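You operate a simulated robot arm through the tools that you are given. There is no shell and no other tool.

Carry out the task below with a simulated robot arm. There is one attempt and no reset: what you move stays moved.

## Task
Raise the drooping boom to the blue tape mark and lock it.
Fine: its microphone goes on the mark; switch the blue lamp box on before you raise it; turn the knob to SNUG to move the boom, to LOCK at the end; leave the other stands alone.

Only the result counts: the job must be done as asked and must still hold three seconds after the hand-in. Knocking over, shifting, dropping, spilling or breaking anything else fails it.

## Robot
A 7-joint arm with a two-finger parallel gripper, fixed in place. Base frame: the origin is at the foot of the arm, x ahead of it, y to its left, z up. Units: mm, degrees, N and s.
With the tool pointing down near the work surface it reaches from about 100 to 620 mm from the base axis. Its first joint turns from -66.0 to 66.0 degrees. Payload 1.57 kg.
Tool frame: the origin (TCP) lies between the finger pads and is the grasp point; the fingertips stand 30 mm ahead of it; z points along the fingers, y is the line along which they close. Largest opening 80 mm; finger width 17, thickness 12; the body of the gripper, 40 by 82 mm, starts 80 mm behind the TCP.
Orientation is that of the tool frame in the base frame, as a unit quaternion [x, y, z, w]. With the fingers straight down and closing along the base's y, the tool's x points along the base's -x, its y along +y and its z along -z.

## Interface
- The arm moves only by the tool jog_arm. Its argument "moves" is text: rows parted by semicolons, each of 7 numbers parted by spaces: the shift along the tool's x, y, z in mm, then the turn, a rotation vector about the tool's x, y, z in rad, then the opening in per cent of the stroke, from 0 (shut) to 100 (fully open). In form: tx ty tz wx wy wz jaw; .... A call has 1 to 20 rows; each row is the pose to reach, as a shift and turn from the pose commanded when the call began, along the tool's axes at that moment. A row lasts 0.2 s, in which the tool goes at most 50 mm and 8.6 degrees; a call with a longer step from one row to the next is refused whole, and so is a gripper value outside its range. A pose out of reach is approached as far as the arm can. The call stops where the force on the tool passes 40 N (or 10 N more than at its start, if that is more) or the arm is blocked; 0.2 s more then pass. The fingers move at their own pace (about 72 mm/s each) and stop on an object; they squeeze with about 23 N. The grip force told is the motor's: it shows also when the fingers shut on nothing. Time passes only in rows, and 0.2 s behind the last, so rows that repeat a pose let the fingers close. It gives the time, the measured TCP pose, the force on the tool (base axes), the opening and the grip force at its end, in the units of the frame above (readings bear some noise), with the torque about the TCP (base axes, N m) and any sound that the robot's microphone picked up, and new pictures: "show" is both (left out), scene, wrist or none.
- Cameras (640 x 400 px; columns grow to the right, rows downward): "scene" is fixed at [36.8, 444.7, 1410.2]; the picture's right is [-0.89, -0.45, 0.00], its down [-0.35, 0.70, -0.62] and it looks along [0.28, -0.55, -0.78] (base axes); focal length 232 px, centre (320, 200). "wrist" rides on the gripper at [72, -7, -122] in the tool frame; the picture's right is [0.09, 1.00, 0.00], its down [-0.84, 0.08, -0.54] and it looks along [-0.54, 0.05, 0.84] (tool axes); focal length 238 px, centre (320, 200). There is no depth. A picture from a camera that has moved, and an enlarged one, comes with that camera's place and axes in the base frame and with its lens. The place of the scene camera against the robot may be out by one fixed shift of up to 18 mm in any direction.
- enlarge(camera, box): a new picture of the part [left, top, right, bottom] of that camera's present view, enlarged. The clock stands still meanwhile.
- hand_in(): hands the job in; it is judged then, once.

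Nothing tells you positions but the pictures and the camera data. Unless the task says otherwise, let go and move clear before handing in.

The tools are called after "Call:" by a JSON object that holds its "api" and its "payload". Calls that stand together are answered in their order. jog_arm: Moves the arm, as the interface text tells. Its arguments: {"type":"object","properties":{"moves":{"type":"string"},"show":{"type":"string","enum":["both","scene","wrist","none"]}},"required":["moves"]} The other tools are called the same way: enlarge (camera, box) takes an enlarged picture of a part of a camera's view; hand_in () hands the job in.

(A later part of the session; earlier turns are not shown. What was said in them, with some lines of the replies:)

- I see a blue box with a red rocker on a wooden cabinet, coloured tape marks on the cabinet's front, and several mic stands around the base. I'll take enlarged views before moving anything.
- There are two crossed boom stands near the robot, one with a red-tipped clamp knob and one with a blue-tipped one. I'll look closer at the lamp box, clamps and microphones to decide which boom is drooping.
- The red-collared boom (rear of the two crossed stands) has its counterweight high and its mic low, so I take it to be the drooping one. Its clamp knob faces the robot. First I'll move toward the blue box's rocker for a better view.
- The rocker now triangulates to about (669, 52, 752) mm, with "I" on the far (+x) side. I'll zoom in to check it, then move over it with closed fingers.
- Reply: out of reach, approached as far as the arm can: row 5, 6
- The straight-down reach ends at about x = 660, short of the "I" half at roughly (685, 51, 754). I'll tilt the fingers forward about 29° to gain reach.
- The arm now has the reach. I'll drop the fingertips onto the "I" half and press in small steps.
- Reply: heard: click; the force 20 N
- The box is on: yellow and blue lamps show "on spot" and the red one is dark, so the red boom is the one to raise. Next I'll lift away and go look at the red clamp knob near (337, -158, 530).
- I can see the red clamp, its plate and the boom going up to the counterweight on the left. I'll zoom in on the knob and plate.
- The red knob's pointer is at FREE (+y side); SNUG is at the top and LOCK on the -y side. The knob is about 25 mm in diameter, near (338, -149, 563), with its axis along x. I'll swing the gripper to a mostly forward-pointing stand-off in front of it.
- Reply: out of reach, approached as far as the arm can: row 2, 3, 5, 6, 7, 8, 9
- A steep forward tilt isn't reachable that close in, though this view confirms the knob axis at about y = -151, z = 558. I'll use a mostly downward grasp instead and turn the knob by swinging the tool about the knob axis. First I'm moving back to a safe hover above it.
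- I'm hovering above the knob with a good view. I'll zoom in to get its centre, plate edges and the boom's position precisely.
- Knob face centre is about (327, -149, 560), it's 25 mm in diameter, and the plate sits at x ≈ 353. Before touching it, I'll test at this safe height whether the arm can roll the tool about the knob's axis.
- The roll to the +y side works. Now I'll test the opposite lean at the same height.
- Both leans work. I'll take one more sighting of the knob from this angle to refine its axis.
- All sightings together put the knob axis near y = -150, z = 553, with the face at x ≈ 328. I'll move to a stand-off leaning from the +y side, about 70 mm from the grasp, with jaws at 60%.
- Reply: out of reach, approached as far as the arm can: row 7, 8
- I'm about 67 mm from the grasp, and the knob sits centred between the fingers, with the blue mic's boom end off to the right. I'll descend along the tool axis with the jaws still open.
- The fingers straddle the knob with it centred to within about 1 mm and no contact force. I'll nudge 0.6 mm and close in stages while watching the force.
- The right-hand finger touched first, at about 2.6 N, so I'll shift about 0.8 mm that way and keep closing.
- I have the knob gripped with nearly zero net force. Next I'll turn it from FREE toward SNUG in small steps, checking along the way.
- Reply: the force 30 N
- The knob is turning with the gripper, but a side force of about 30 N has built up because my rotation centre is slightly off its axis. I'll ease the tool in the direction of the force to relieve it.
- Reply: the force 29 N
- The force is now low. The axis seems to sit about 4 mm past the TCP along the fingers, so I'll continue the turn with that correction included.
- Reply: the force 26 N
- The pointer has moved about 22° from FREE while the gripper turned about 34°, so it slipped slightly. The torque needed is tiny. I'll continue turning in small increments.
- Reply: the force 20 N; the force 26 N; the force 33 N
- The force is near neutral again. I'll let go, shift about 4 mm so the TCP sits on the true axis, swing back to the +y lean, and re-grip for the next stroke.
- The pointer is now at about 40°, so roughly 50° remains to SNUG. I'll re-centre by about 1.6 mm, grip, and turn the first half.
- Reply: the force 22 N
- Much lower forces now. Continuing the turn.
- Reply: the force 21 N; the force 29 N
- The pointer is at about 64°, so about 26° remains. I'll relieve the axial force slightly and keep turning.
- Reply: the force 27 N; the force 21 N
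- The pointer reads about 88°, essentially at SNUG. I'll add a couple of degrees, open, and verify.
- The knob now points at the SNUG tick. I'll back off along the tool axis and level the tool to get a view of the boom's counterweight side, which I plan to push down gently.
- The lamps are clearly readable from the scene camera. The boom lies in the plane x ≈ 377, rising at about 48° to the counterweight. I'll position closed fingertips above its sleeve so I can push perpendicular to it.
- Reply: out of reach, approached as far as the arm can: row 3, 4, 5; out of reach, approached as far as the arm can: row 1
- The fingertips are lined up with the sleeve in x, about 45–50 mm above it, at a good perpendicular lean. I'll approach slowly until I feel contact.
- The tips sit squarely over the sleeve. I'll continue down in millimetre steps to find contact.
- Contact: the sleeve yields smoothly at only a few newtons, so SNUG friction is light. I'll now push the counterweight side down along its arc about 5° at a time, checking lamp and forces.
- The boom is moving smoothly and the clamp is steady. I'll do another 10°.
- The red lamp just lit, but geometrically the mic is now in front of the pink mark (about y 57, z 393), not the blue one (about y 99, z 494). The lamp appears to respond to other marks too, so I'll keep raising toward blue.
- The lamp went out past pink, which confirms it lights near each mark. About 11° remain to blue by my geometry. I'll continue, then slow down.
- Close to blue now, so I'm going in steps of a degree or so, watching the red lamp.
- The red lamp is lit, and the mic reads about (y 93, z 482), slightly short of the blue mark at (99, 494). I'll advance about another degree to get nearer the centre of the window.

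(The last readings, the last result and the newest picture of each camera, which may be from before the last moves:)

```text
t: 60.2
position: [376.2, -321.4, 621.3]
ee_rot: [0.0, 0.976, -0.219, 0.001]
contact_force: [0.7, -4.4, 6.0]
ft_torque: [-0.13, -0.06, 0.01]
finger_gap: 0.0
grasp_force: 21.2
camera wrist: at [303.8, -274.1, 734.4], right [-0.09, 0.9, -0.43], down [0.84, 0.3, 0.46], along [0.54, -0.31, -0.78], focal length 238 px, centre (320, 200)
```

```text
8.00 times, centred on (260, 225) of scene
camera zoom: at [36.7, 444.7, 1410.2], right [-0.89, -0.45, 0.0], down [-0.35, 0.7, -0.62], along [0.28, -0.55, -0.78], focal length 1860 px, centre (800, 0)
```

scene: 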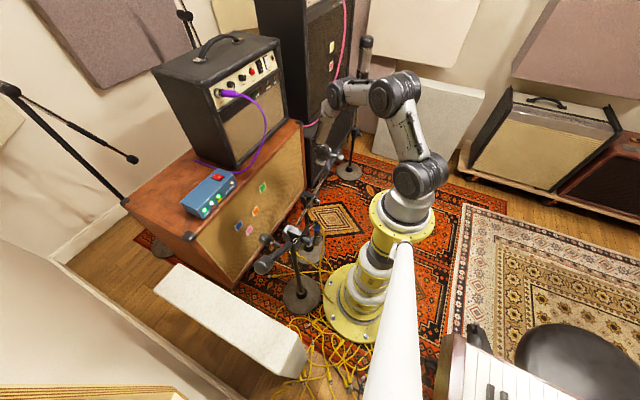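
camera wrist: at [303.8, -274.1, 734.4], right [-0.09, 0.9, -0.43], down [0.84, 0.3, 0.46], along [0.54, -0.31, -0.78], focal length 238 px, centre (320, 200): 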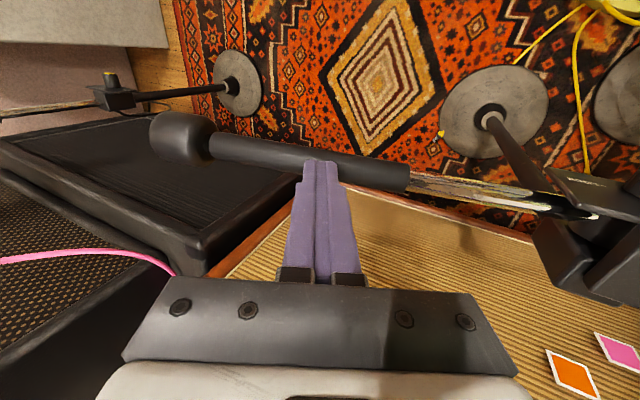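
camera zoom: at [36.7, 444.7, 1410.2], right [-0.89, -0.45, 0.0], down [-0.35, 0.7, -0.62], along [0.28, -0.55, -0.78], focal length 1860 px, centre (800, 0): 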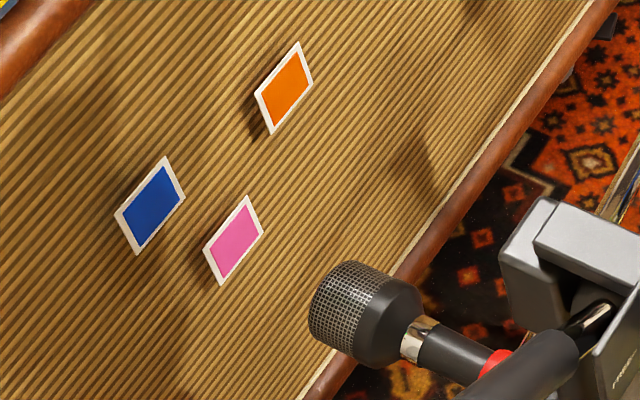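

The lamp stays lit. I'll lift off the sleeve and check that the boom holds at SNUG, then take proper sightings of mic versus mark.

Call:
{"api": "jog_arm", "payload": {"moves": "0 0 -8 0 0 0 0; 0 0 -30 0 0 0 0; 0 0 -65 0 0 0 0; 0 0 -100 0 0 0 0; 0 0 -100 0 0 0 0", "show": "scene"}}

Call:
{"api": "enlarge", "payload": {"camera": "scene", "box": [190, 165, 350, 265]}}

```text
t: 61.4
position: [376.4, -277.5, 709.8]
ee_rot: [0.0, 0.976, -0.219, 0.001]
contact_force: [-0.5, 0.1, 1.2]
ft_torque: [0.0, 0.01, -0.03]
finger_gap: 0.1
grasp_force: 21.1
```

scene: 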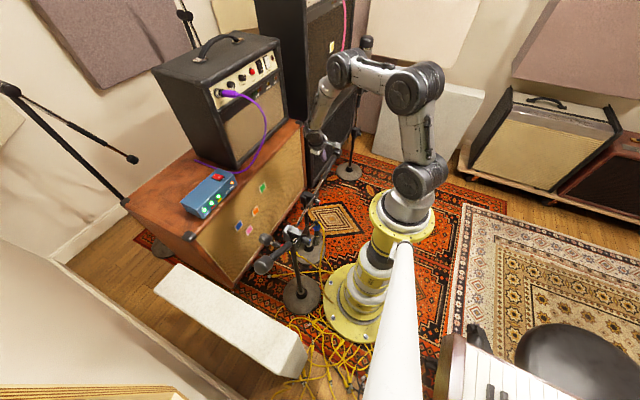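

```text
4.00 times, centred on (270, 215) of scene
camera zoom: at [36.8, 444.7, 1410.2], right [-0.89, -0.45, 0.0], down [-0.35, 0.7, -0.62], along [0.28, -0.55, -0.78], focal length 930 px, centre (520, 140)
```

zoom: 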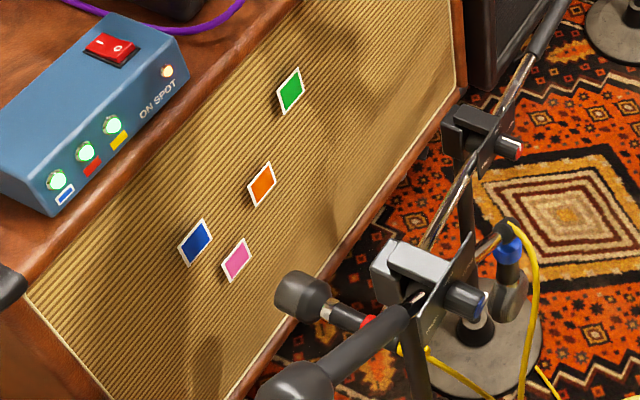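

The boom holds at SNUG with the lamp still lit. Next I'm moving to viewing poses to measure the mic against the blue mark.

Call:
{"api": "jog_arm", "payload": {"moves": "0 2 -15 -0.09 0 0 50; 0 4 -30 -0.18 0 0 100; 0 6 -45 -0.27 0 0 100; 0 8.5 -60 -0.36 0 0 100; 0 10.6 -71.3 -0.44 0 0 100; 0 10.6 -71.3 -0.44 0 0 100", "show": "none"}}

Call:
{"api": "jog_arm", "payload": {"moves": "8 15 2 0 -0.06 0 100; 16 30 4 0 -0.12 0 100; 24 45 6 0 -0.18 0 100; 32 60 8 0 -0.24 0 100; 42 80 10 0 -0.3 0 100; 42 80 10 0 -0.3 0 100", "show": "wrist"}}

```text
t: 62.8
position: [375.3, -238.5, 771.6]
ee_rot: [0.0, 1.0, 0.0, 0.002]
contact_force: [0.5, -0.2, 0.1]
ft_torque: [0.02, 0.0, -0.02]
finger_gap: 80.1
grasp_force: 0.0
```

```text
t: 64.2
position: [335.0, -158.3, 759.0]
ee_rot: [-0.001, 0.988, -0.001, 0.151]
contact_force: [0.5, -0.5, -0.1]
ft_torque: [-0.02, -0.02, 0.01]
finger_gap: 80.1
grasp_force: 0.0
camera wrist: at [230.6, -163.8, 855.3], right [-0.09, 1.0, -0.03], down [0.64, 0.08, 0.77], along [0.77, 0.05, -0.64], focal length 238 px, centre (320, 200)
```

wrist: 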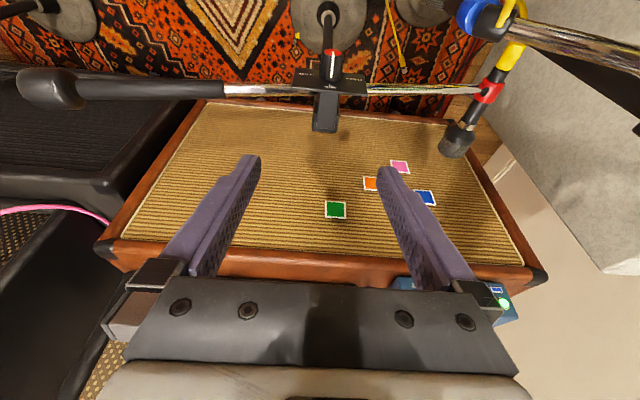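

From here the mic's axis clearly points along +x at the cabinet. I'll close the jaws so the fingers don't hide the mark, then zoom in to see whether the axis line runs into the blue tape.

Call:
{"api": "jog_arm", "payload": {"moves": "0 0 0 0 0 0 30; 0 0 0 0 0 0 0; 0 0 0 0 0 0 0", "show": "wrist"}}

Call:
{"api": "enlarge", "payload": {"camera": "wrist", "box": [380, 60, 540, 230]}}

Call:
{"api": "enlarge", "payload": {"camera": "wrist", "box": [360, 140, 480, 220]}}

Call:
{"api": "enlarge", "payload": {"camera": "wrist", "box": [420, 70, 540, 150]}}

```text
t: 65.0
position: [335.6, -157.8, 759.7]
ee_rot: [0.0, 0.989, 0.0, 0.15]
contact_force: [0.3, -0.3, 0.1]
ft_torque: [-0.01, -0.01, -0.01]
finger_gap: 0.0
grasp_force: 17.3
camera wrist: at [230.4, -163.8, 855.2], right [-0.09, 1.0, -0.03], down [0.64, 0.08, 0.77], along [0.77, 0.05, -0.64], focal length 238 px, centre (320, 200)
```

wrist: 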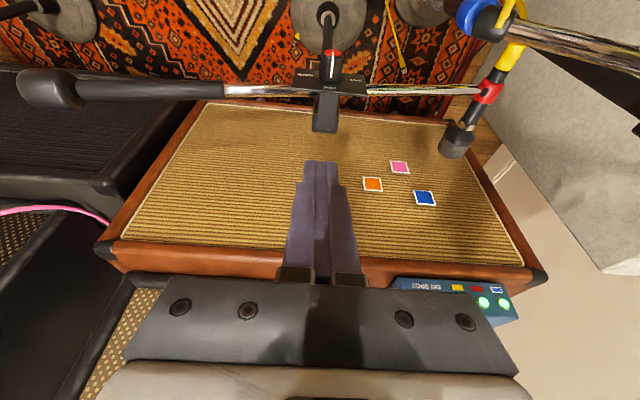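

```text
2.35 times, centred on (460, 145) of wrist
camera zoom: at [230.4, -163.8, 855.2], right [-0.09, 1.0, -0.03], down [0.64, 0.08, 0.77], along [0.77, 0.05, -0.64], focal length 561 px, centre (-9, 329)
```

zoom: 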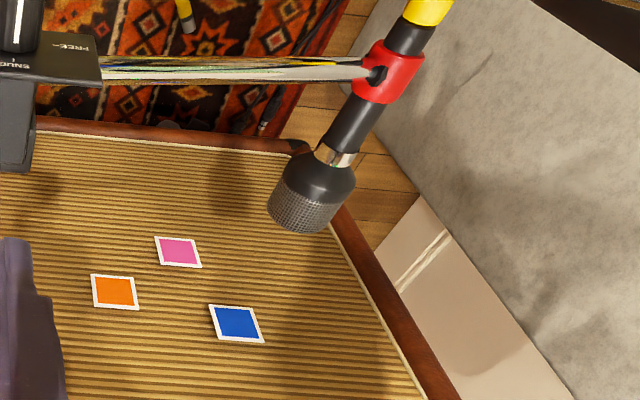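

```text
5.00 times, centred on (420, 180) of wrist
camera zoom: at [230.4, -163.8, 855.2], right [-0.09, 1.0, -0.03], down [0.64, 0.08, 0.77], along [0.77, 0.05, -0.64], focal length 1192 px, centre (-180, 300)
```

zoom: 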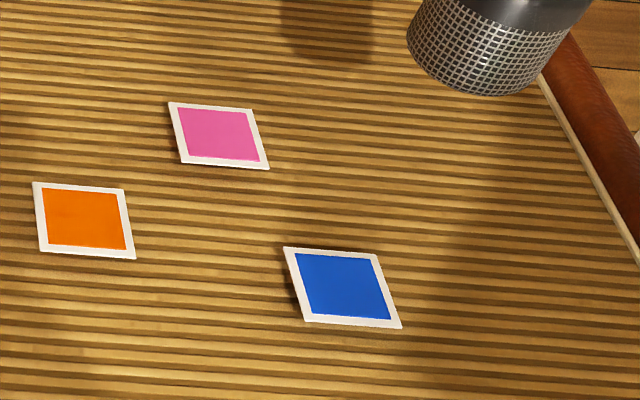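

```text
5.00 times, centred on (480, 110) of wrist
camera zoom: at [230.4, -163.8, 855.2], right [-0.09, 1.0, -0.03], down [0.64, 0.08, 0.77], along [0.77, 0.05, -0.64], focal length 1192 px, centre (-480, 650)
```

zoom: 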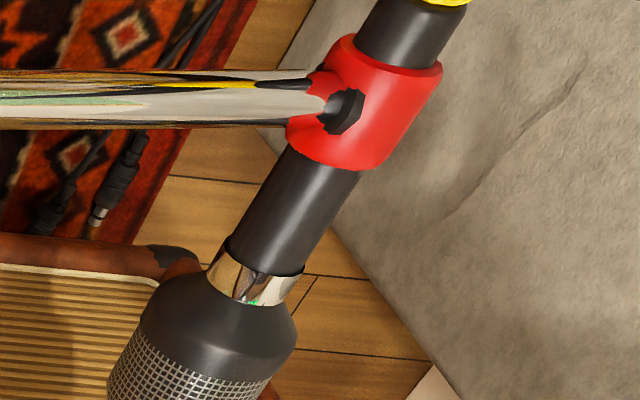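

Projecting the mic's axis along +x lands just short of the blue tape's centre, needing about 1.8–2° more raise; the scene-camera estimate agrees. I'll retrace to the push pose above the sleeve.

Call:
{"api": "jog_arm", "payload": {"moves": "-8.6 -16 0.6 0 0.06 0 0; -17.2 -32 1.2 0 0.12 0 0; -25.9 -48 1.7 0 0.18 0 0; -34.5 -64 2.3 0 0.24 0 0; -43.1 -80 2.9 0 0.3 0 0; -43.1 -80 2.9 0 0.3 0 0", "show": "none"}}

Call:
{"api": "jog_arm", "payload": {"moves": "0 -8 12 0.09 0 0 0; 0 -16 24 0.18 0 0 0; 0 -24 36 0.27 0 0 0; 0 -32 48 0.36 0 0 0; 0 -40.1 59.9 0.44 0 0 0; 0 -40.1 59.9 0.44 0 0 0", "show": "wrist"}}

```text
t: 66.4
position: [375.9, -239.4, 769.7]
ee_rot: [0.001, 1.0, -0.001, 0.001]
contact_force: [-0.5, -0.4, 0.8]
ft_torque: [-0.02, -0.04, 0.0]
finger_gap: 0.1
grasp_force: 21.1
```

```text
t: 67.8
position: [375.6, -279.5, 710.1]
ee_rot: [0.0, 0.976, -0.22, 0.002]
contact_force: [0.0, 0.3, -0.4]
ft_torque: [0.01, 0.01, 0.0]
finger_gap: 0.2
grasp_force: 21.2
camera wrist: at [303.8, -232.8, 823.9], right [-0.09, 0.9, -0.43], down [0.84, 0.3, 0.46], along [0.54, -0.32, -0.78], focal length 238 px, centre (320, 200)
```

wrist: 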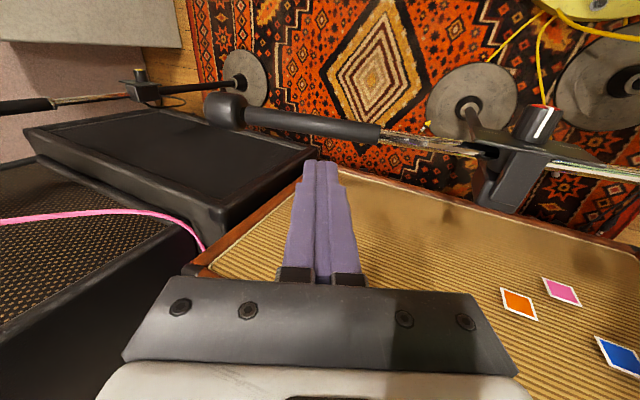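

Back at the same stand-off. I'll descend to contact gently, then push the last couple of degrees.

Call:
{"api": "jog_arm", "payload": {"moves": "0 0 35 0 0 0 0; 0 0 65 0 0 0 0; 0 0 85 0 0 0 0; 0 0 95 0 0 0 0; 0 0 98 0 0 0 0; 0 0 100 0 0 0 0; 0 0 100 0 0 0 0", "show": "none"}}

Call:
{"api": "jog_arm", "payload": {"moves": "0 0.3 1 -0.003 0 0 0; 0 0.6 2 -0.006 0 0 0; 0 0.9 3 -0.009 0 0 0; 0 0.9 3 -0.009 0 0 0", "show": "wrist"}}

Call:
{"api": "enlarge", "payload": {"camera": "scene", "box": [190, 165, 350, 265]}}

```text
t: 69.4
position: [375.7, -322.1, 620.7]
ee_rot: [0.0, 0.976, -0.219, 0.001]
contact_force: [-2.1, 4.1, 4.3]
ft_torque: [0.09, 0.09, 0.03]
finger_gap: 0.2
grasp_force: 21.5
```

```text
t: 70.4
position: [375.2, -322.5, 617.7]
ee_rot: [0.001, 0.977, -0.214, 0.001]
contact_force: [-5.1, -2.8, 7.8]
ft_torque: [-0.11, 0.11, 0.0]
finger_gap: 0.1
grasp_force: 21.6
camera wrist: at [303.4, -276.8, 732.2], right [-0.09, 0.9, -0.42], down [0.84, 0.3, 0.46], along [0.54, -0.31, -0.78], focal length 238 px, centre (320, 200)
```

wrist: 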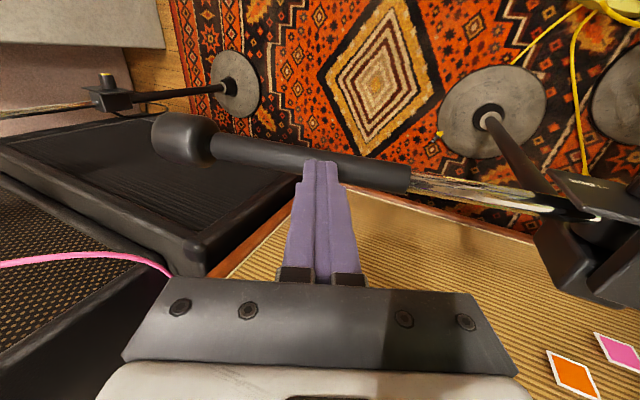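

```text
4.00 times, centred on (270, 215) of scene
camera zoom: at [36.6, 444.7, 1410.2], right [-0.89, -0.45, 0.0], down [-0.35, 0.7, -0.62], along [0.28, -0.55, -0.78], focal length 930 px, centre (520, 140)
```

zoom: 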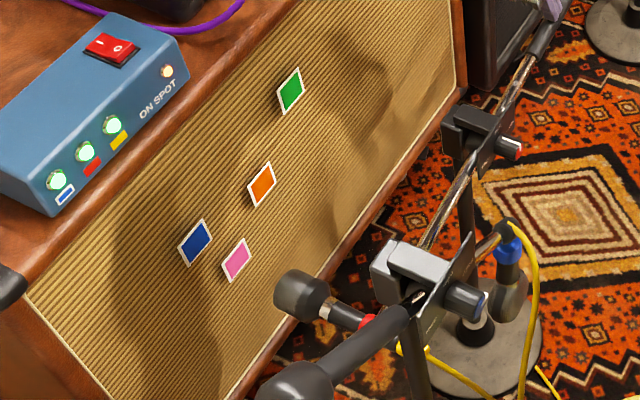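

Call:
{"api": "jog_arm", "payload": {"moves": "0 0.3 1 -0.003 0 0 0; 0 0.6 2 -0.006 0 0 0; 0 0.9 3.2 -0.009 0 0 0; 0 0.9 3.2 -0.009 0 0 0", "show": "none"}}

Call:
{"api": "enlarge", "payload": {"camera": "scene", "box": [190, 165, 350, 265]}}

Call:
{"api": "jog_arm", "payload": {"moves": "0 0 -8 0 0 0 0; 0 0 -30 0 0 0 0; 0 0 -65 0 0 0 0; 0 0 -103 0 0 0 0; 0 0 -103 0 0 0 0", "show": "none"}}

Call:
{"api": "jog_arm", "payload": {"moves": "0 2 -15 -0.09 0 0 0; 0 4 -30 -0.18 0 0 0; 0 6 -45 -0.27 0 0 0; 0 8.5 -60 -0.36 0 0 0; 0 10.6 -71.3 -0.425 0 0 0; 0 10.6 -71.3 -0.425 0 0 0", "show": "none"}}

Call:
{"api": "jog_arm", "payload": {"moves": "8 15 2 0 -0.06 0 0; 16 30 4 0 -0.12 0 0; 24 45 6 0 -0.18 0 0; 32 60 8 0 -0.24 0 0; 42 80 10 0 -0.3 0 0; 42 80 10 0 -0.3 0 0", "show": "both"}}

Call:
{"api": "enlarge", "payload": {"camera": "wrist", "box": [360, 140, 480, 220]}}

Call:
{"api": "enlarge", "payload": {"camera": "wrist", "box": [420, 70, 540, 150]}}

```text
t: 71.4
position: [376.3, -323.4, 614.7]
ee_rot: [0.001, 0.978, -0.21, 0.002]
contact_force: [-2.8, -1.8, 5.9]
ft_torque: [-0.05, 0.07, -0.03]
finger_gap: 0.0
grasp_force: 21.0
```

```text
4.00 times, centred on (270, 215) of scene
camera zoom: at [36.7, 444.8, 1410.2], right [-0.89, -0.45, 0.0], down [-0.35, 0.7, -0.62], along [0.28, -0.55, -0.78], focal length 930 px, centre (520, 140)
```

zoom: 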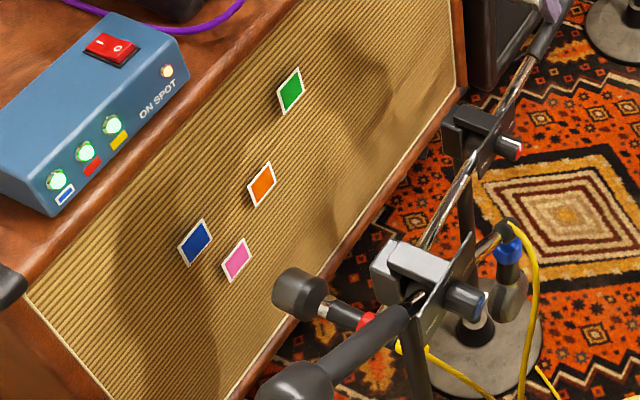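

```text
t: 72.6
position: [378.3, -278.5, 709.3]
ee_rot: [0.001, 0.978, -0.21, 0.001]
contact_force: [-0.3, -0.4, 0.0]
ft_torque: [0.01, 0.01, -0.02]
finger_gap: 0.0
grasp_force: 21.3
```

```text
t: 74.0
position: [374.9, -242.5, 768.3]
ee_rot: [0.0, 1.0, 0.001, 0.001]
contact_force: [-0.1, 0.1, 0.9]
ft_torque: [0.0, -0.01, 0.0]
finger_gap: 0.0
grasp_force: 21.8
```

```text
t: 75.4
position: [334.1, -161.0, 758.7]
ee_rot: [0.001, 0.988, 0.001, 0.152]
contact_force: [-0.3, 0.1, 0.1]
ft_torque: [0.0, 0.01, 0.01]
finger_gap: 0.3
grasp_force: 20.8
camera wrist: at [229.6, -167.4, 854.5], right [-0.09, 1.0, -0.03], down [0.64, 0.08, 0.77], along [0.77, 0.05, -0.64], focal length 238 px, centre (320, 200)
```

scene: 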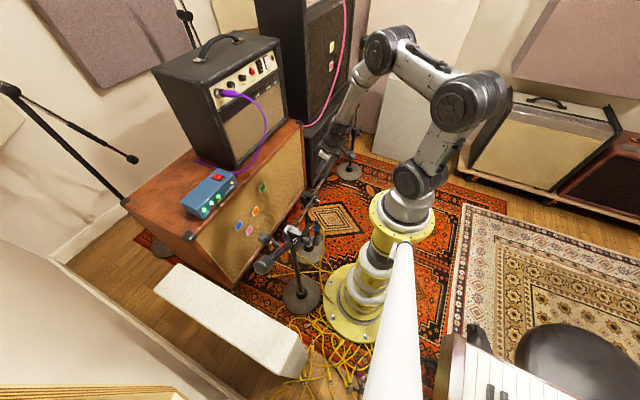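
wrist: 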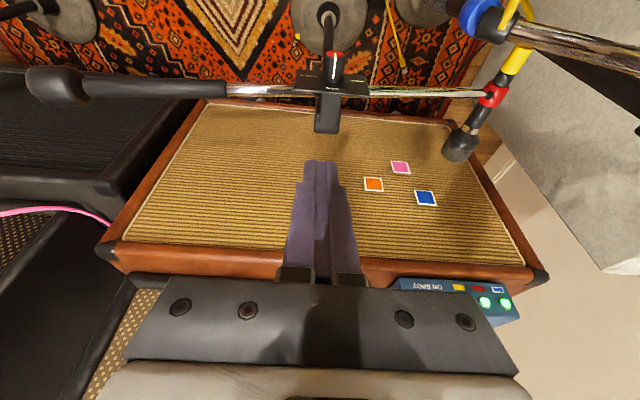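

```text
5.00 times, centred on (420, 180) of wrist
camera zoom: at [229.6, -167.4, 854.5], right [-0.09, 1.0, -0.03], down [0.64, 0.08, 0.77], along [0.77, 0.05, -0.64], focal length 1192 px, centre (-180, 300)
```

zoom: 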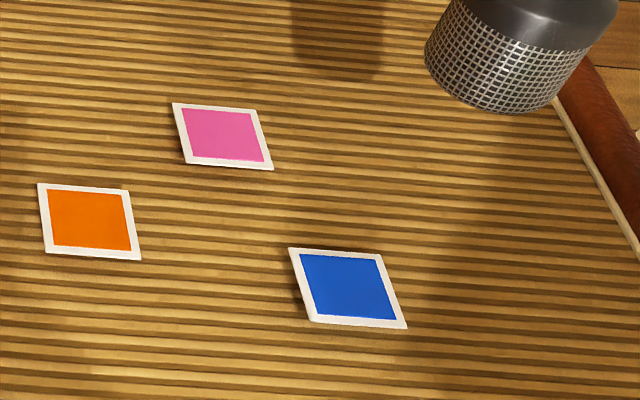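

```text
5.00 times, centred on (480, 110) of wrist
camera zoom: at [229.6, -167.4, 854.5], right [-0.09, 1.0, -0.03], down [0.64, 0.08, 0.77], along [0.77, 0.05, -0.64], focal length 1192 px, centre (-480, 650)
```

zoom: 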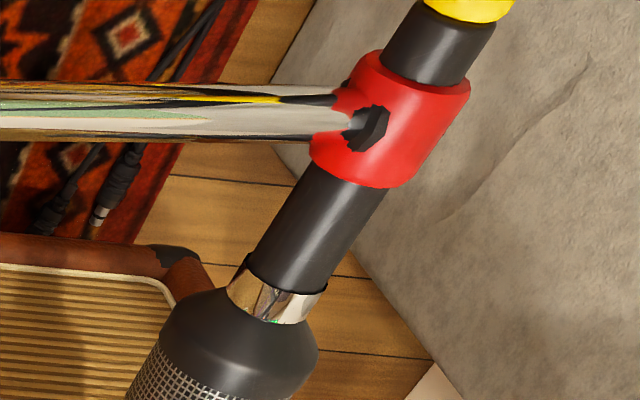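

The mic axis now projects right onto the centre of the blue tape, and the red lamp is still lit. Next is turning the knob from SNUG to LOCK with the same approach: hover leaning from +y, then descend onto the knob.

Call:
{"api": "jog_arm", "payload": {"moves": "2 1.2 6.7 0.119 0 -0.037 60; 4 2.5 13.4 0.239 0 -0.074 60; 6.2 3.8 20 0.358 0 -0.111 60; 8.3 5 26.7 0.478 0 -0.148 60; 10.3 6.2 33.4 0.597 0 -0.185 60; 12.4 7.5 40.1 0.716 0 -0.222 60; 12.4 7.5 40.1 0.716 0 -0.222 60", "show": "none"}}

Call:
{"api": "jog_arm", "payload": {"moves": "7 23 8.6 0 0 0 60; 14 46 17.3 0 0 0 60; 21.6 68 26 0 0 0 60; 29 91 34.6 0 0 0 60; 36.1 113.9 43.2 0 0 0 60; 36.1 113.9 43.2 0 0 0 60", "show": "both"}}

Call:
{"api": "enlarge", "payload": {"camera": "wrist", "box": [240, 100, 400, 200]}}

```text
t: 77.0
position: [333.5, -153.6, 715.7]
ee_rot: [-0.055, 0.92, -0.362, 0.14]
contact_force: [0.1, 0.5, -0.8]
ft_torque: [0.02, 0.0, 0.0]
finger_gap: 47.9
grasp_force: 0.0
```

```text
t: 78.4
position: [311.0, -106.4, 603.1]
ee_rot: [-0.054, 0.92, -0.361, 0.141]
contact_force: [0.0, 0.5, -0.2]
ft_torque: [0.0, -0.01, -0.01]
finger_gap: 48.0
grasp_force: 0.1
camera wrist: at [206.5, -46.3, 676.2], right [-0.09, 0.71, -0.7], down [0.64, 0.58, 0.51], along [0.77, -0.4, -0.5], focal length 238 px, centre (320, 200)
```

scene: 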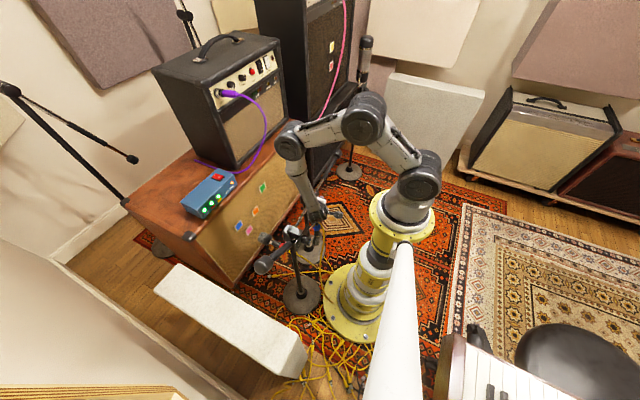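
wrist: 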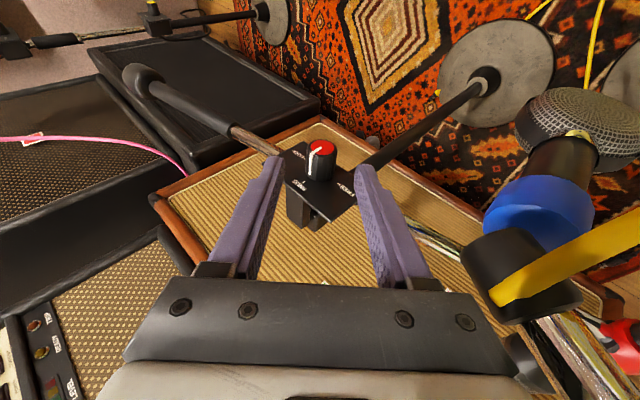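

```text
4.00 times, centred on (320, 150) of wrist
camera zoom: at [206.5, -46.3, 676.2], right [-0.09, 0.71, -0.7], down [0.64, 0.58, 0.51], along [0.77, -0.4, -0.5], focal length 953 px, centre (320, 400)
```

zoom: 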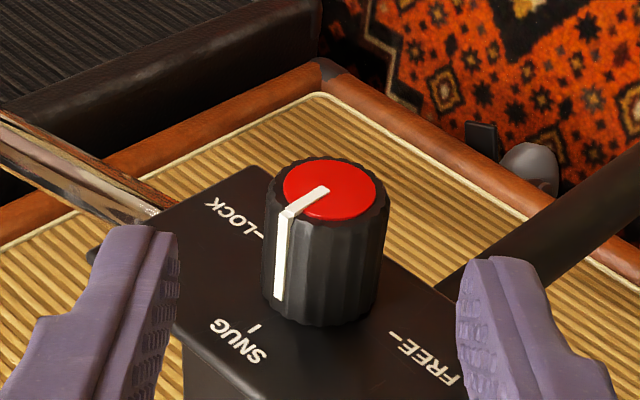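

The knob is still on SNUG and centred. I'll descend and re-grip.

Call:
{"api": "jog_arm", "payload": {"moves": "-0.4 0.2 12 0 0 0 60; -0.8 0.4 24 0 0 0 60; -1.1 0.6 36 0 0 0 60; -1.4 0.8 48 0 0 0 60; -1.7 1 58 0 0 0 60; -1.9 1.2 68 0 0 0 60; -1.9 1.2 68 0 0 0 45; -1.9 1.2 68 0 0 0 36", "show": "wrist"}}

Call:
{"api": "enlarge", "payload": {"camera": "wrist", "box": [240, 130, 400, 230]}}

Call:
{"api": "jog_arm", "payload": {"moves": "0 0 0 0 0 0 34; 0 0 0 0 0 0 33; 0 0 0 0 0 0 32; 0 0 0 0 0 0 31; 0 0 0 0 0 0 31", "show": "none"}}

```text
t: 80.2
position: [332.6, -149.1, 553.6]
ee_rot: [-0.054, 0.92, -0.362, 0.141]
contact_force: [0.3, 0.5, -1.0]
ft_torque: [0.01, 0.03, -0.04]
finger_gap: 28.8
grasp_force: 0.1
camera wrist: at [228.2, -88.3, 628.0], right [-0.09, 0.71, -0.7], down [0.64, 0.58, 0.51], along [0.77, -0.4, -0.5], focal length 238 px, centre (320, 200)
```

wrist: 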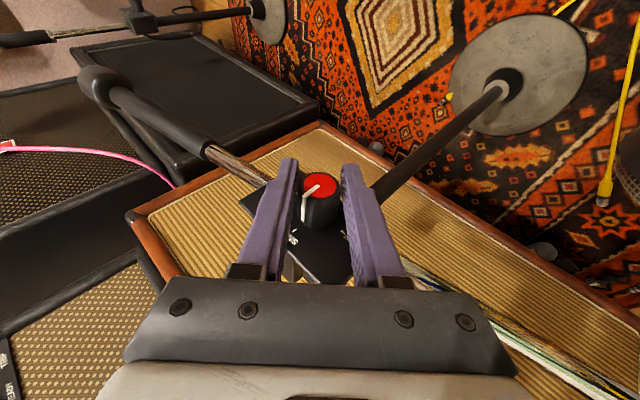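

```text
4.00 times, centred on (320, 180) of wrist
camera zoom: at [228.2, -88.3, 628.0], right [-0.09, 0.71, -0.7], down [0.64, 0.58, 0.51], along [0.77, -0.4, -0.5], focal length 953 px, centre (320, 280)
```

zoom: 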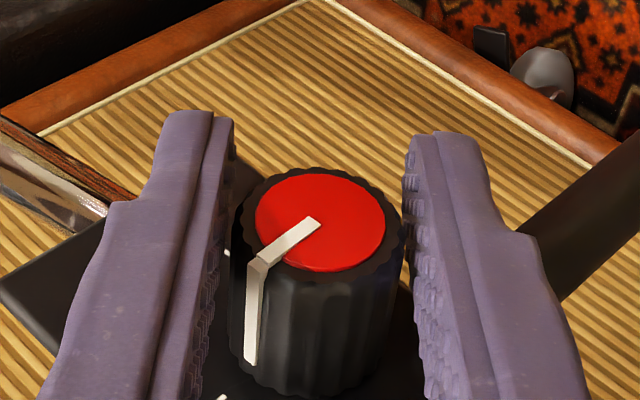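

```text
t: 81.4
position: [332.2, -148.1, 552.8]
ee_rot: [-0.054, 0.92, -0.362, 0.141]
contact_force: [-0.8, -2.0, 0.8]
ft_torque: [0.02, 0.01, -0.02]
finger_gap: 26.4
grasp_force: 0.7
```

Call:
{"api": "jog_arm", "payload": {"moves": "0 -0.5 0 0 0 0 31; 0 -0.6 0 0 0 0 30; 0 -0.6 0 0 0 0 29; 0 -0.6 0 0 0 0 20; 0 -0.6 0 0 0 0 0; 0 -0.6 0 0 0 0 0", "show": "none"}}

```text
t: 82.8
position: [332.6, -148.7, 553.6]
ee_rot: [-0.054, 0.92, -0.361, 0.139]
contact_force: [-2.2, 1.5, 1.9]
ft_torque: [-0.02, -0.17, 0.15]
finger_gap: 25.5
grasp_force: 37.0
```

The grip is clean. I'll turn toward LOCK in small increments.

Call:
{"api": "jog_arm", "payload": {"moves": "0 0 0 -0.0955 0 0.0296 0; 0 0 0 -0.191 0 0.0592 0; 0 0 0 -0.191 0 0.0592 0", "show": "none"}}

Call:
{"api": "jog_arm", "payload": {"moves": "0 0 0 -0.0955 0 0.0296 0; 0 0 0 -0.191 0 0.0592 0; 0 0 0 -0.191 0 0.0592 0", "show": "none"}}

```text
t: 83.6
position: [331.9, -148.8, 552.4]
ee_rot: [-0.038, 0.952, -0.268, 0.143]
contact_force: [-7.5, -12.9, 1.3]
ft_torque: [-0.03, -0.25, 0.09]
finger_gap: 25.5
grasp_force: 37.3
```

```text
t: 84.4
position: [333.5, -149.5, 553.7]
ee_rot: [-0.022, 0.974, -0.172, 0.147]
contact_force: [-21.1, -19.4, 20.0]
ft_torque: [-0.05, 0.23, -0.55]
finger_gap: 25.6
grasp_force: 37.0
```

Call:
{"api": "jog_arm", "payload": {"moves": "0.2 -0.6 -0.2 0 0 0 0; 0.4 -1.2 -0.35 0 0 0 0; 0.4 -1.2 -0.35 0 0 0 0", "show": "wrist"}}

Call:
{"api": "enlarge", "payload": {"camera": "wrist", "box": [240, 130, 400, 230]}}

```text
t: 85.2
position: [333.0, -150.4, 552.2]
ee_rot: [-0.025, 0.974, -0.171, 0.148]
contact_force: [-4.3, -18.4, -21.8]
ft_torque: [-0.04, 0.5, -0.36]
finger_gap: 25.7
grasp_force: 37.2
camera wrist: at [228.5, -122.6, 646.2], right [-0.09, 0.93, -0.36], down [0.64, 0.33, 0.69], along [0.76, -0.17, -0.62], focal length 238 px, centre (320, 200)
```

wrist: 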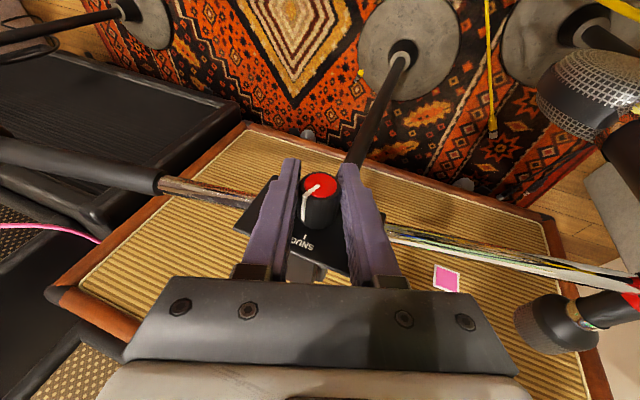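

```text
4.00 times, centred on (320, 180) of wrist
camera zoom: at [228.5, -122.6, 646.2], right [-0.09, 0.93, -0.36], down [0.64, 0.33, 0.69], along [0.76, -0.17, -0.62], focal length 953 px, centre (320, 280)
```

zoom: 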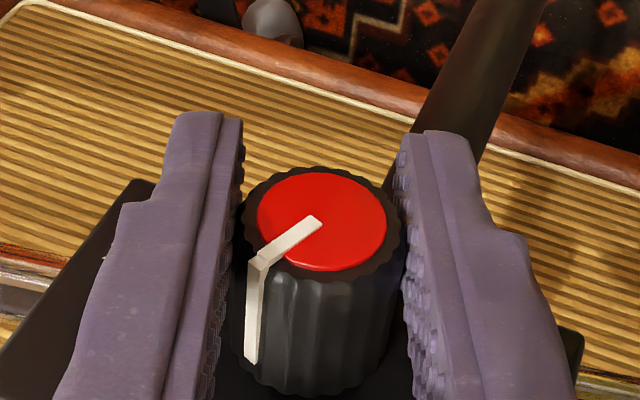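

Call:
{"api": "jog_arm", "payload": {"moves": "0 -0.3 0.25 0 0 0 0; 0 -0.7 0.5 0 0 0 0; 0 -0.7 0.5 -0.0955 0 0.0296 0; 0 -0.9 0.5 -0.191 0 0.0592 0; 0 -0.9 0.5 -0.191 0 0.0592 0", "show": "none"}}

```text
t: 86.4
position: [332.5, -150.2, 554.9]
ee_rot: [-0.013, 0.986, -0.072, 0.15]
contact_force: [-3.6, 20.7, 9.0]
ft_torque: [0.03, -0.04, 0.14]
finger_gap: 25.1
grasp_force: 37.1
```

Call:
{"api": "jog_arm", "payload": {"moves": "0 0.6 -0.1 0 0 0 0; 0 0.8 -0.2 -0.0955 0 0.0296 0; 0 0.8 -0.2 -0.191 0 0.0592 0; 0 0.8 -0.2 -0.191 0 0.0592 0", "show": "wrist"}}

Call:
{"api": "enlarge", "payload": {"camera": "wrist", "box": [240, 130, 400, 230]}}

```text
t: 87.4
position: [332.9, -150.0, 553.0]
ee_rot: [0.004, 0.988, 0.027, 0.151]
contact_force: [-9.9, 14.9, 18.4]
ft_torque: [0.03, -0.79, 0.12]
finger_gap: 25.6
grasp_force: 36.8
camera wrist: at [228.2, -161.1, 649.6], right [-0.09, 1.0, 0.02], down [0.64, 0.04, 0.77], along [0.77, 0.08, -0.64], focal length 238 px, centre (320, 200)
```

wrist: 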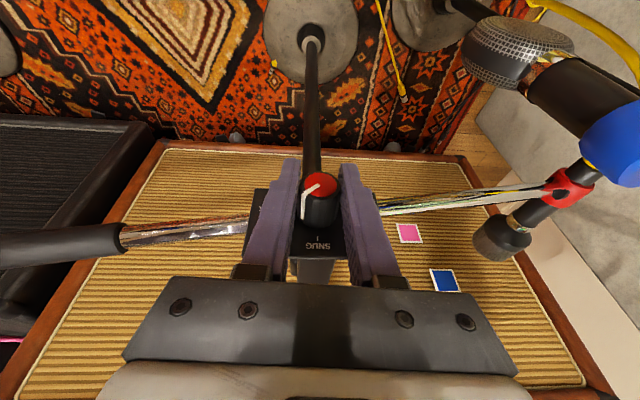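

```text
4.00 times, centred on (320, 180) of wrist
camera zoom: at [228.2, -161.1, 649.6], right [-0.09, 1.0, 0.02], down [0.64, 0.04, 0.77], along [0.77, 0.08, -0.64], focal length 953 px, centre (320, 280)
```

zoom: 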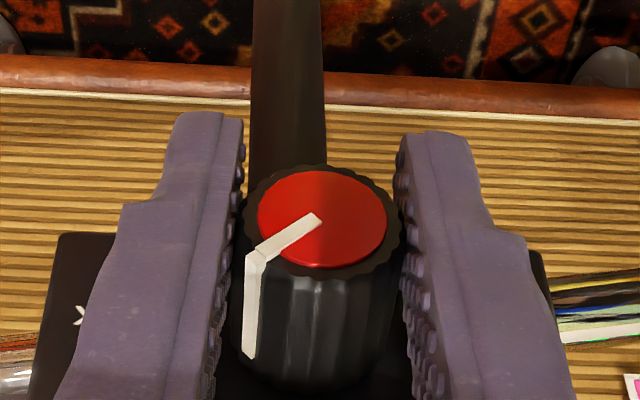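

The pointer is at about 140°, with about 40° left to LOCK. Continuing.

Call:
{"api": "jog_arm", "payload": {"moves": "0 0.5 -0.4 0 0 0 0; 0 0.4 -0.4 -0.0955 0 0.0296 0; 0 0.4 -0.4 -0.191 0 0.0592 0; 0 0.4 -0.4 -0.191 0 0.0592 0", "show": "none"}}

```text
t: 88.4
position: [333.6, -150.7, 553.6]
ee_rot: [0.02, 0.981, 0.124, 0.149]
contact_force: [-15.9, 3.4, 18.0]
ft_torque: [-0.02, -0.45, -0.16]
finger_gap: 25.4
grasp_force: 36.6
```

Call:
{"api": "jog_arm", "payload": {"moves": "0.2 0 -0.4 0 0 0 0; 0.2 -0.1 -0.4 -0.0955 0 0.0296 0; 0.2 -0.2 -0.4 -0.191 0 0.0592 0; 0.2 -0.2 -0.4 -0.191 0 0.0592 0", "show": "both"}}

Call:
{"api": "enlarge", "payload": {"camera": "wrist", "box": [240, 130, 400, 230]}}

```text
t: 89.4
position: [332.8, -150.6, 553.4]
ee_rot: [0.034, 0.964, 0.221, 0.146]
contact_force: [-12.1, -4.0, -6.8]
ft_torque: [0.03, -0.46, -0.34]
finger_gap: 25.3
grasp_force: 36.8
camera wrist: at [228.3, -197.5, 637.2], right [-0.09, 0.91, 0.41], down [0.64, -0.27, 0.72], along [0.76, 0.32, -0.56], focal length 238 px, centre (320, 200)
```

scene: 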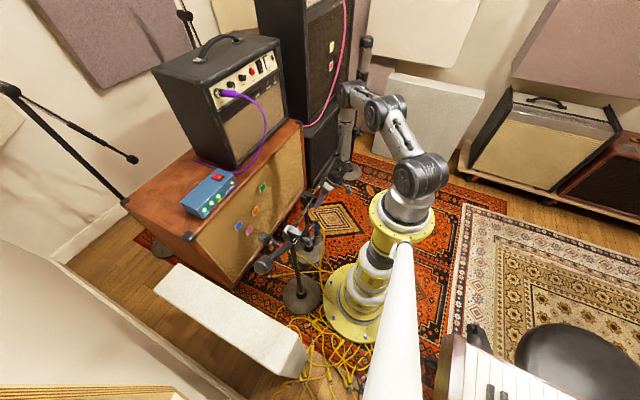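
wrist: 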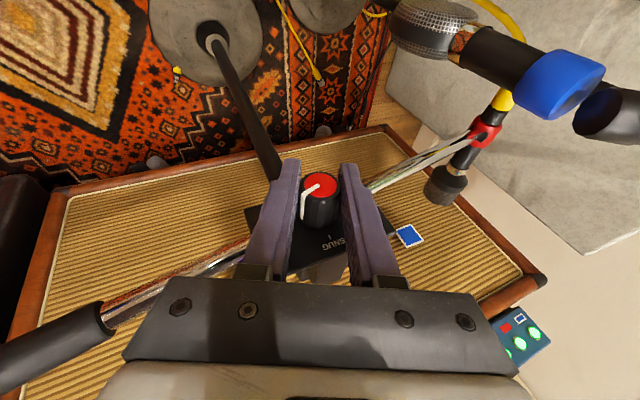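

```text
4.00 times, centred on (320, 180) of wrist
camera zoom: at [228.3, -197.5, 637.2], right [-0.09, 0.91, 0.41], down [0.64, -0.27, 0.72], along [0.76, 0.32, -0.56], focal length 953 px, centre (320, 280)
```

zoom: 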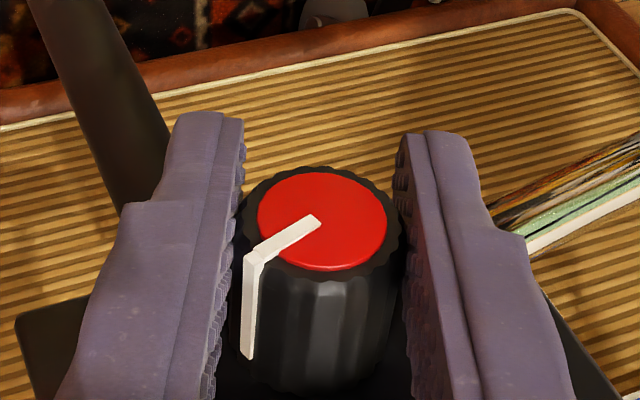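

The pointer is at about 163° with all three lamps still green. I'll do the last ~17°.

Call:
{"api": "jog_arm", "payload": {"moves": "0.2 -0.2 0.1 -0.0716 0 0.0222 0; 0.2 -0.3 0.1 -0.143 0 0.0444 0; 0.2 -0.3 0.1 -0.143 0 0.0444 0", "show": "none"}}

```text
t: 90.2
position: [333.1, -150.6, 553.7]
ee_rot: [0.044, 0.945, 0.292, 0.143]
contact_force: [-6.0, -1.3, -15.2]
ft_torque: [-0.01, 0.37, 0.28]
finger_gap: 25.5
grasp_force: 36.8
```

Call:
{"api": "jog_arm", "payload": {"moves": "0.1 -0.1 0.3 -0.0716 0 0.0222 0; 0.1 -0.2 0.3 -0.143 0 0.0444 0; 0.1 -0.2 0.3 -0.143 0 0.0444 0", "show": "both"}}

Call:
{"api": "enlarge", "payload": {"camera": "wrist", "box": [240, 130, 400, 230]}}

```text
t: 91.0
position: [334.2, -151.3, 553.2]
ee_rot: [0.055, 0.921, 0.361, 0.138]
contact_force: [-25.5, -14.8, -4.3]
ft_torque: [-0.06, 0.22, -0.24]
finger_gap: 25.1
grasp_force: 37.1
camera wrist: at [228.4, -220.0, 619.7], right [-0.09, 0.75, 0.66], down [0.64, -0.46, 0.61], along [0.76, 0.47, -0.44], focal length 238 px, centre (320, 200)
```

scene: 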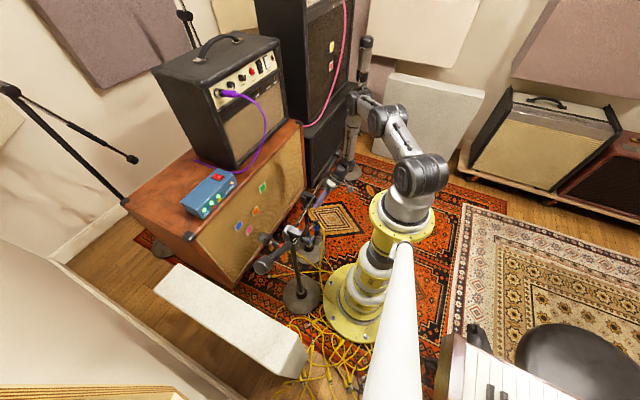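
wrist: 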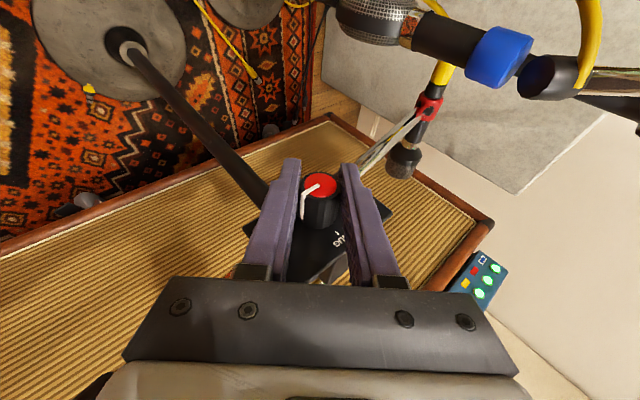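

```text
4.00 times, centred on (320, 180) of wrist
camera zoom: at [228.4, -220.0, 619.7], right [-0.09, 0.75, 0.66], down [0.64, -0.46, 0.61], along [0.76, 0.47, -0.44], focal length 953 px, centre (320, 280)
```

zoom: 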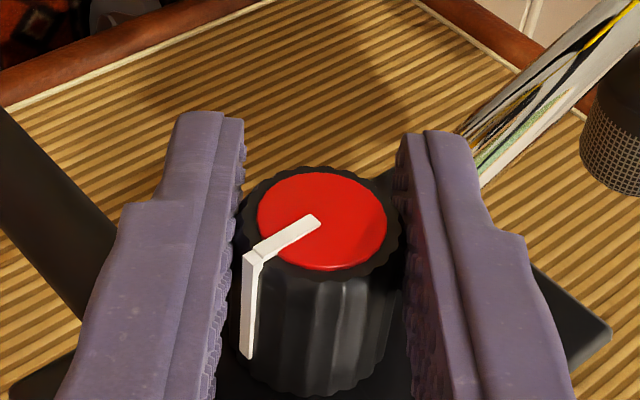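

The pointer reads about 180°: LOCK. I'll release and check before backing off.

Call:
{"api": "jog_arm", "payload": {"moves": "0.4 -0.5 0 0 0 0 0; 0.4 -0.5 0 0 0 0 40; 0.4 -0.5 0 0 0 0 60; 0.4 -0.5 0 0 0 0 60", "show": "both"}}

Call:
{"api": "enlarge", "payload": {"camera": "wrist", "box": [250, 140, 410, 270]}}

Call:
{"api": "enlarge", "payload": {"camera": "scene", "box": [190, 165, 350, 265]}}

```text
t: 92.0
position: [333.8, -150.7, 553.4]
ee_rot: [0.055, 0.92, 0.362, 0.14]
contact_force: [0.2, -0.9, 0.4]
ft_torque: [-0.01, -0.01, 0.0]
finger_gap: 47.9
grasp_force: 0.1
camera wrist: at [229.1, -219.3, 619.4], right [-0.09, 0.75, 0.66], down [0.64, -0.47, 0.61], along [0.77, 0.47, -0.43], focal length 238 px, centre (320, 200)
```

scene: 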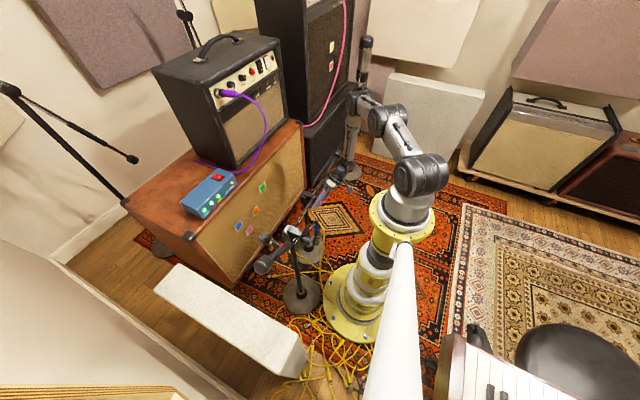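
wrist: 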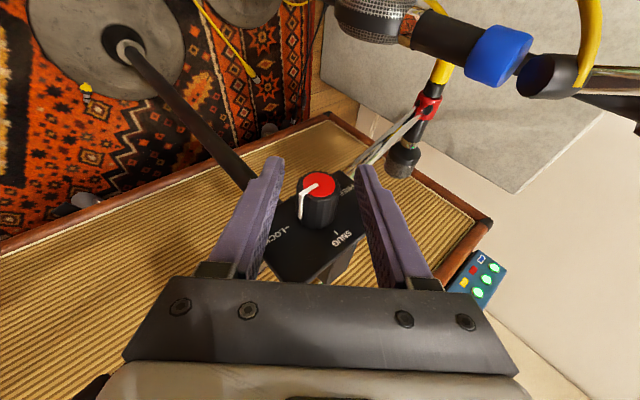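

```text
3.08 times, centred on (330, 205) of wrist
camera zoom: at [229.1, -219.3, 619.4], right [-0.09, 0.75, 0.66], down [0.64, -0.47, 0.61], along [0.77, 0.47, -0.43], focal length 733 px, centre (289, 185)
```

zoom: 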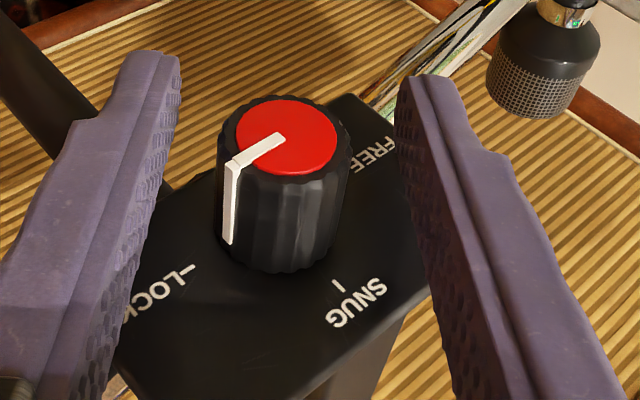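

```text
4.00 times, centred on (270, 215) of scene
camera zoom: at [36.8, 444.7, 1410.2], right [-0.89, -0.45, 0.0], down [-0.35, 0.7, -0.62], along [0.28, -0.55, -0.78], focal length 930 px, centre (520, 140)
```

zoom: 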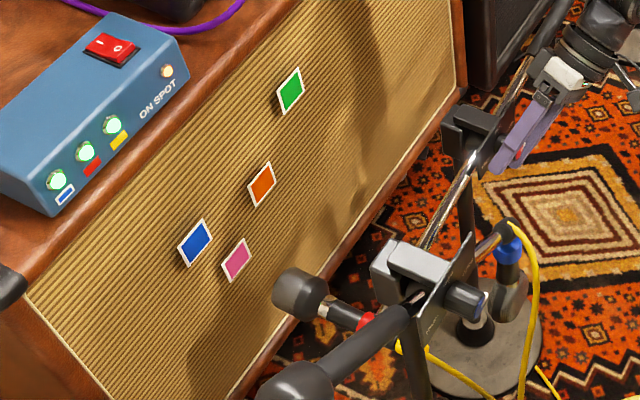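

The pointer aligns with the LOCK tick and the red lamp is still green. Next I'm backing off along the tool axis and returning to the viewing pose for a final check.

Call:
{"api": "jog_arm", "payload": {"moves": "0 0 -15 0 0 0 60; 0 0 -40 0 0 0 60; 0 0 -75 0 0 0 60; 0 0 -110 0 0 0 60; 0 0 -145 0 0 0 60; 0 0 -145 0 0 0 60", "show": "none"}}

Call:
{"api": "jog_arm", "payload": {"moves": "0 0 -15 0.119 0 -0.037 30; 0 0 -30 0.239 0 -0.074 0; 0 0 -45 0.358 0 -0.111 0; 0 0 -60 0.478 0 -0.148 0; 0 0 -75 0.597 0 -0.185 0; 0 0 -90 0.716 0 -0.222 0; 0 0 -90 0.716 0 -0.222 0", "show": "both"}}

Call:
{"api": "enlarge", "payload": {"camera": "scene", "box": [190, 165, 350, 265]}}

```text
t: 93.4
position: [290.9, -244.4, 655.8]
ee_rot: [0.054, 0.919, 0.363, 0.141]
contact_force: [-0.4, 0.4, 0.4]
ft_torque: [-0.01, -0.01, 0.0]
finger_gap: 47.8
grasp_force: 0.1
```

```text
t: 95.0
position: [263.2, -301.1, 719.2]
ee_rot: [0.0, 0.989, 0.0, 0.151]
contact_force: [0.2, -0.4, 0.1]
ft_torque: [-0.03, 0.0, 0.03]
finger_gap: 0.1
grasp_force: 21.2
camera wrist: at [158.2, -307.5, 813.7], right [-0.09, 1.0, -0.03], down [0.64, 0.08, 0.77], along [0.77, 0.05, -0.64], focal length 238 px, centre (320, 200)
```

scene: 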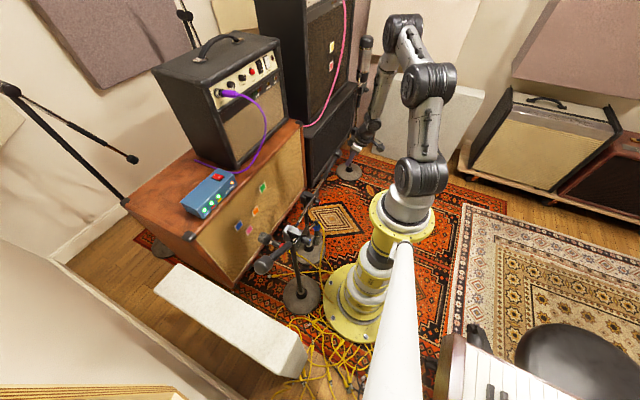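
wrist: 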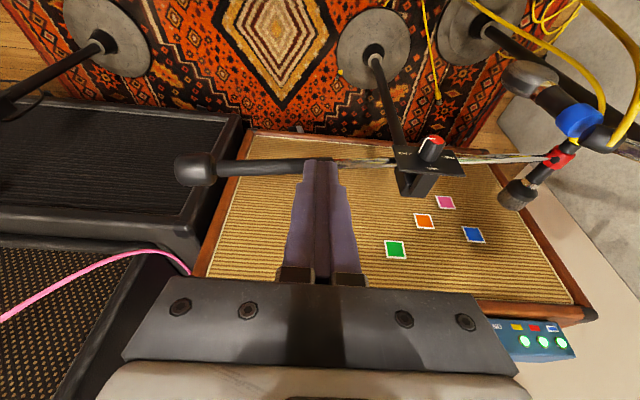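

```text
4.00 times, centred on (270, 215) of scene
camera zoom: at [36.8, 444.7, 1410.2], right [-0.89, -0.45, 0.0], down [-0.35, 0.7, -0.62], along [0.28, -0.55, -0.78], focal length 930 px, centre (520, 140)
```

zoom: 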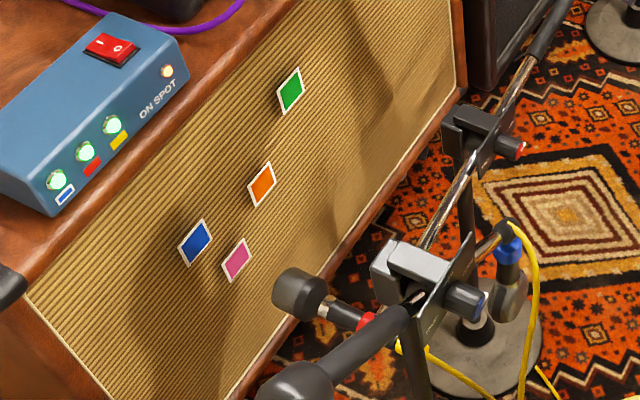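

The boom holds and all lamps are green. One more zoomed check of the mic axis against the blue tape and of the knob.

Call:
{"api": "enlarge", "payload": {"camera": "wrist", "box": [440, 130, 600, 260]}}

Call:
{"api": "enlarge", "payload": {"camera": "wrist", "box": [380, 120, 480, 200]}}

```text
3.08 times, centred on (520, 195) of wrist
camera zoom: at [158.2, -307.5, 813.7], right [-0.09, 1.0, -0.03], down [0.64, 0.08, 0.77], along [0.77, 0.05, -0.64], focal length 733 px, centre (-295, 215)
```

zoom: 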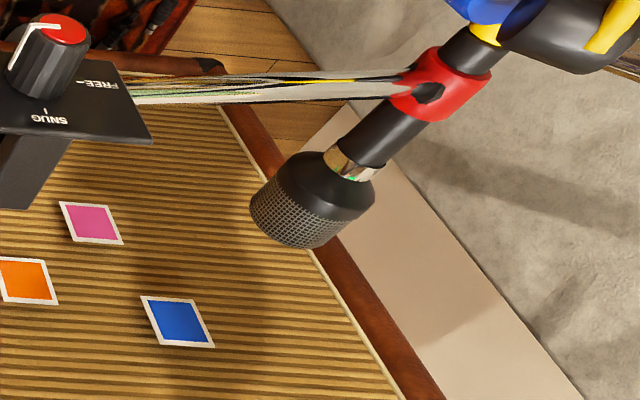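

```text
5.00 times, centred on (430, 160) of wrist
camera zoom: at [158.2, -307.5, 813.7], right [-0.09, 1.0, -0.03], down [0.64, 0.08, 0.77], along [0.77, 0.05, -0.64], focal length 1192 px, centre (-230, 400)
```

zoom: 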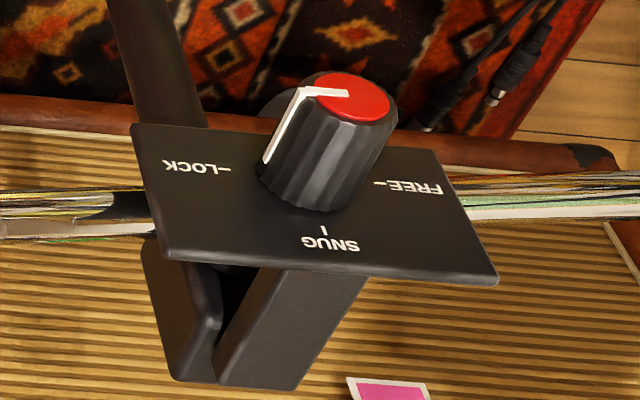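

The red mic's axis points at the blue tape's centre, the knob points at LOCK, and the lamp box is on with all three lamps green. The boom holds with the arm clear of it, so I'm handing in.

Call:
{"api": "hand_in", "payload": {}}

```text
The job is handed in.
```

The drooping red boom is raised and locked, with its microphone pointing at the centre of the blue tape mark. The job has been handed in, but the hand-in gave no pass or fail.

- **Lamp box:** I switched the blue box on before moving the boom. At the end all three "on spot" lamps were green.
- **Boom:** I turned the knob from FREE to SNUG, then pushed the counterweight side down until the mic lined up with the blue tape. The red lamp also lit earlier, as the mic passed the pink mark. I therefore checked the final position from camera views, and it was within about a degree of the blue mark.
- **Lock:** The knob now points at LOCK. The boom stayed put after I let go and backed the arm away.
- **Other stands:** I didn't touch them. The blue and yellow lamps stayed lit throughout, so those microphones should still be in place.

While I turned the knob, side forces on it reached about 35 N at times. The camera views showed no movement of the red stand.
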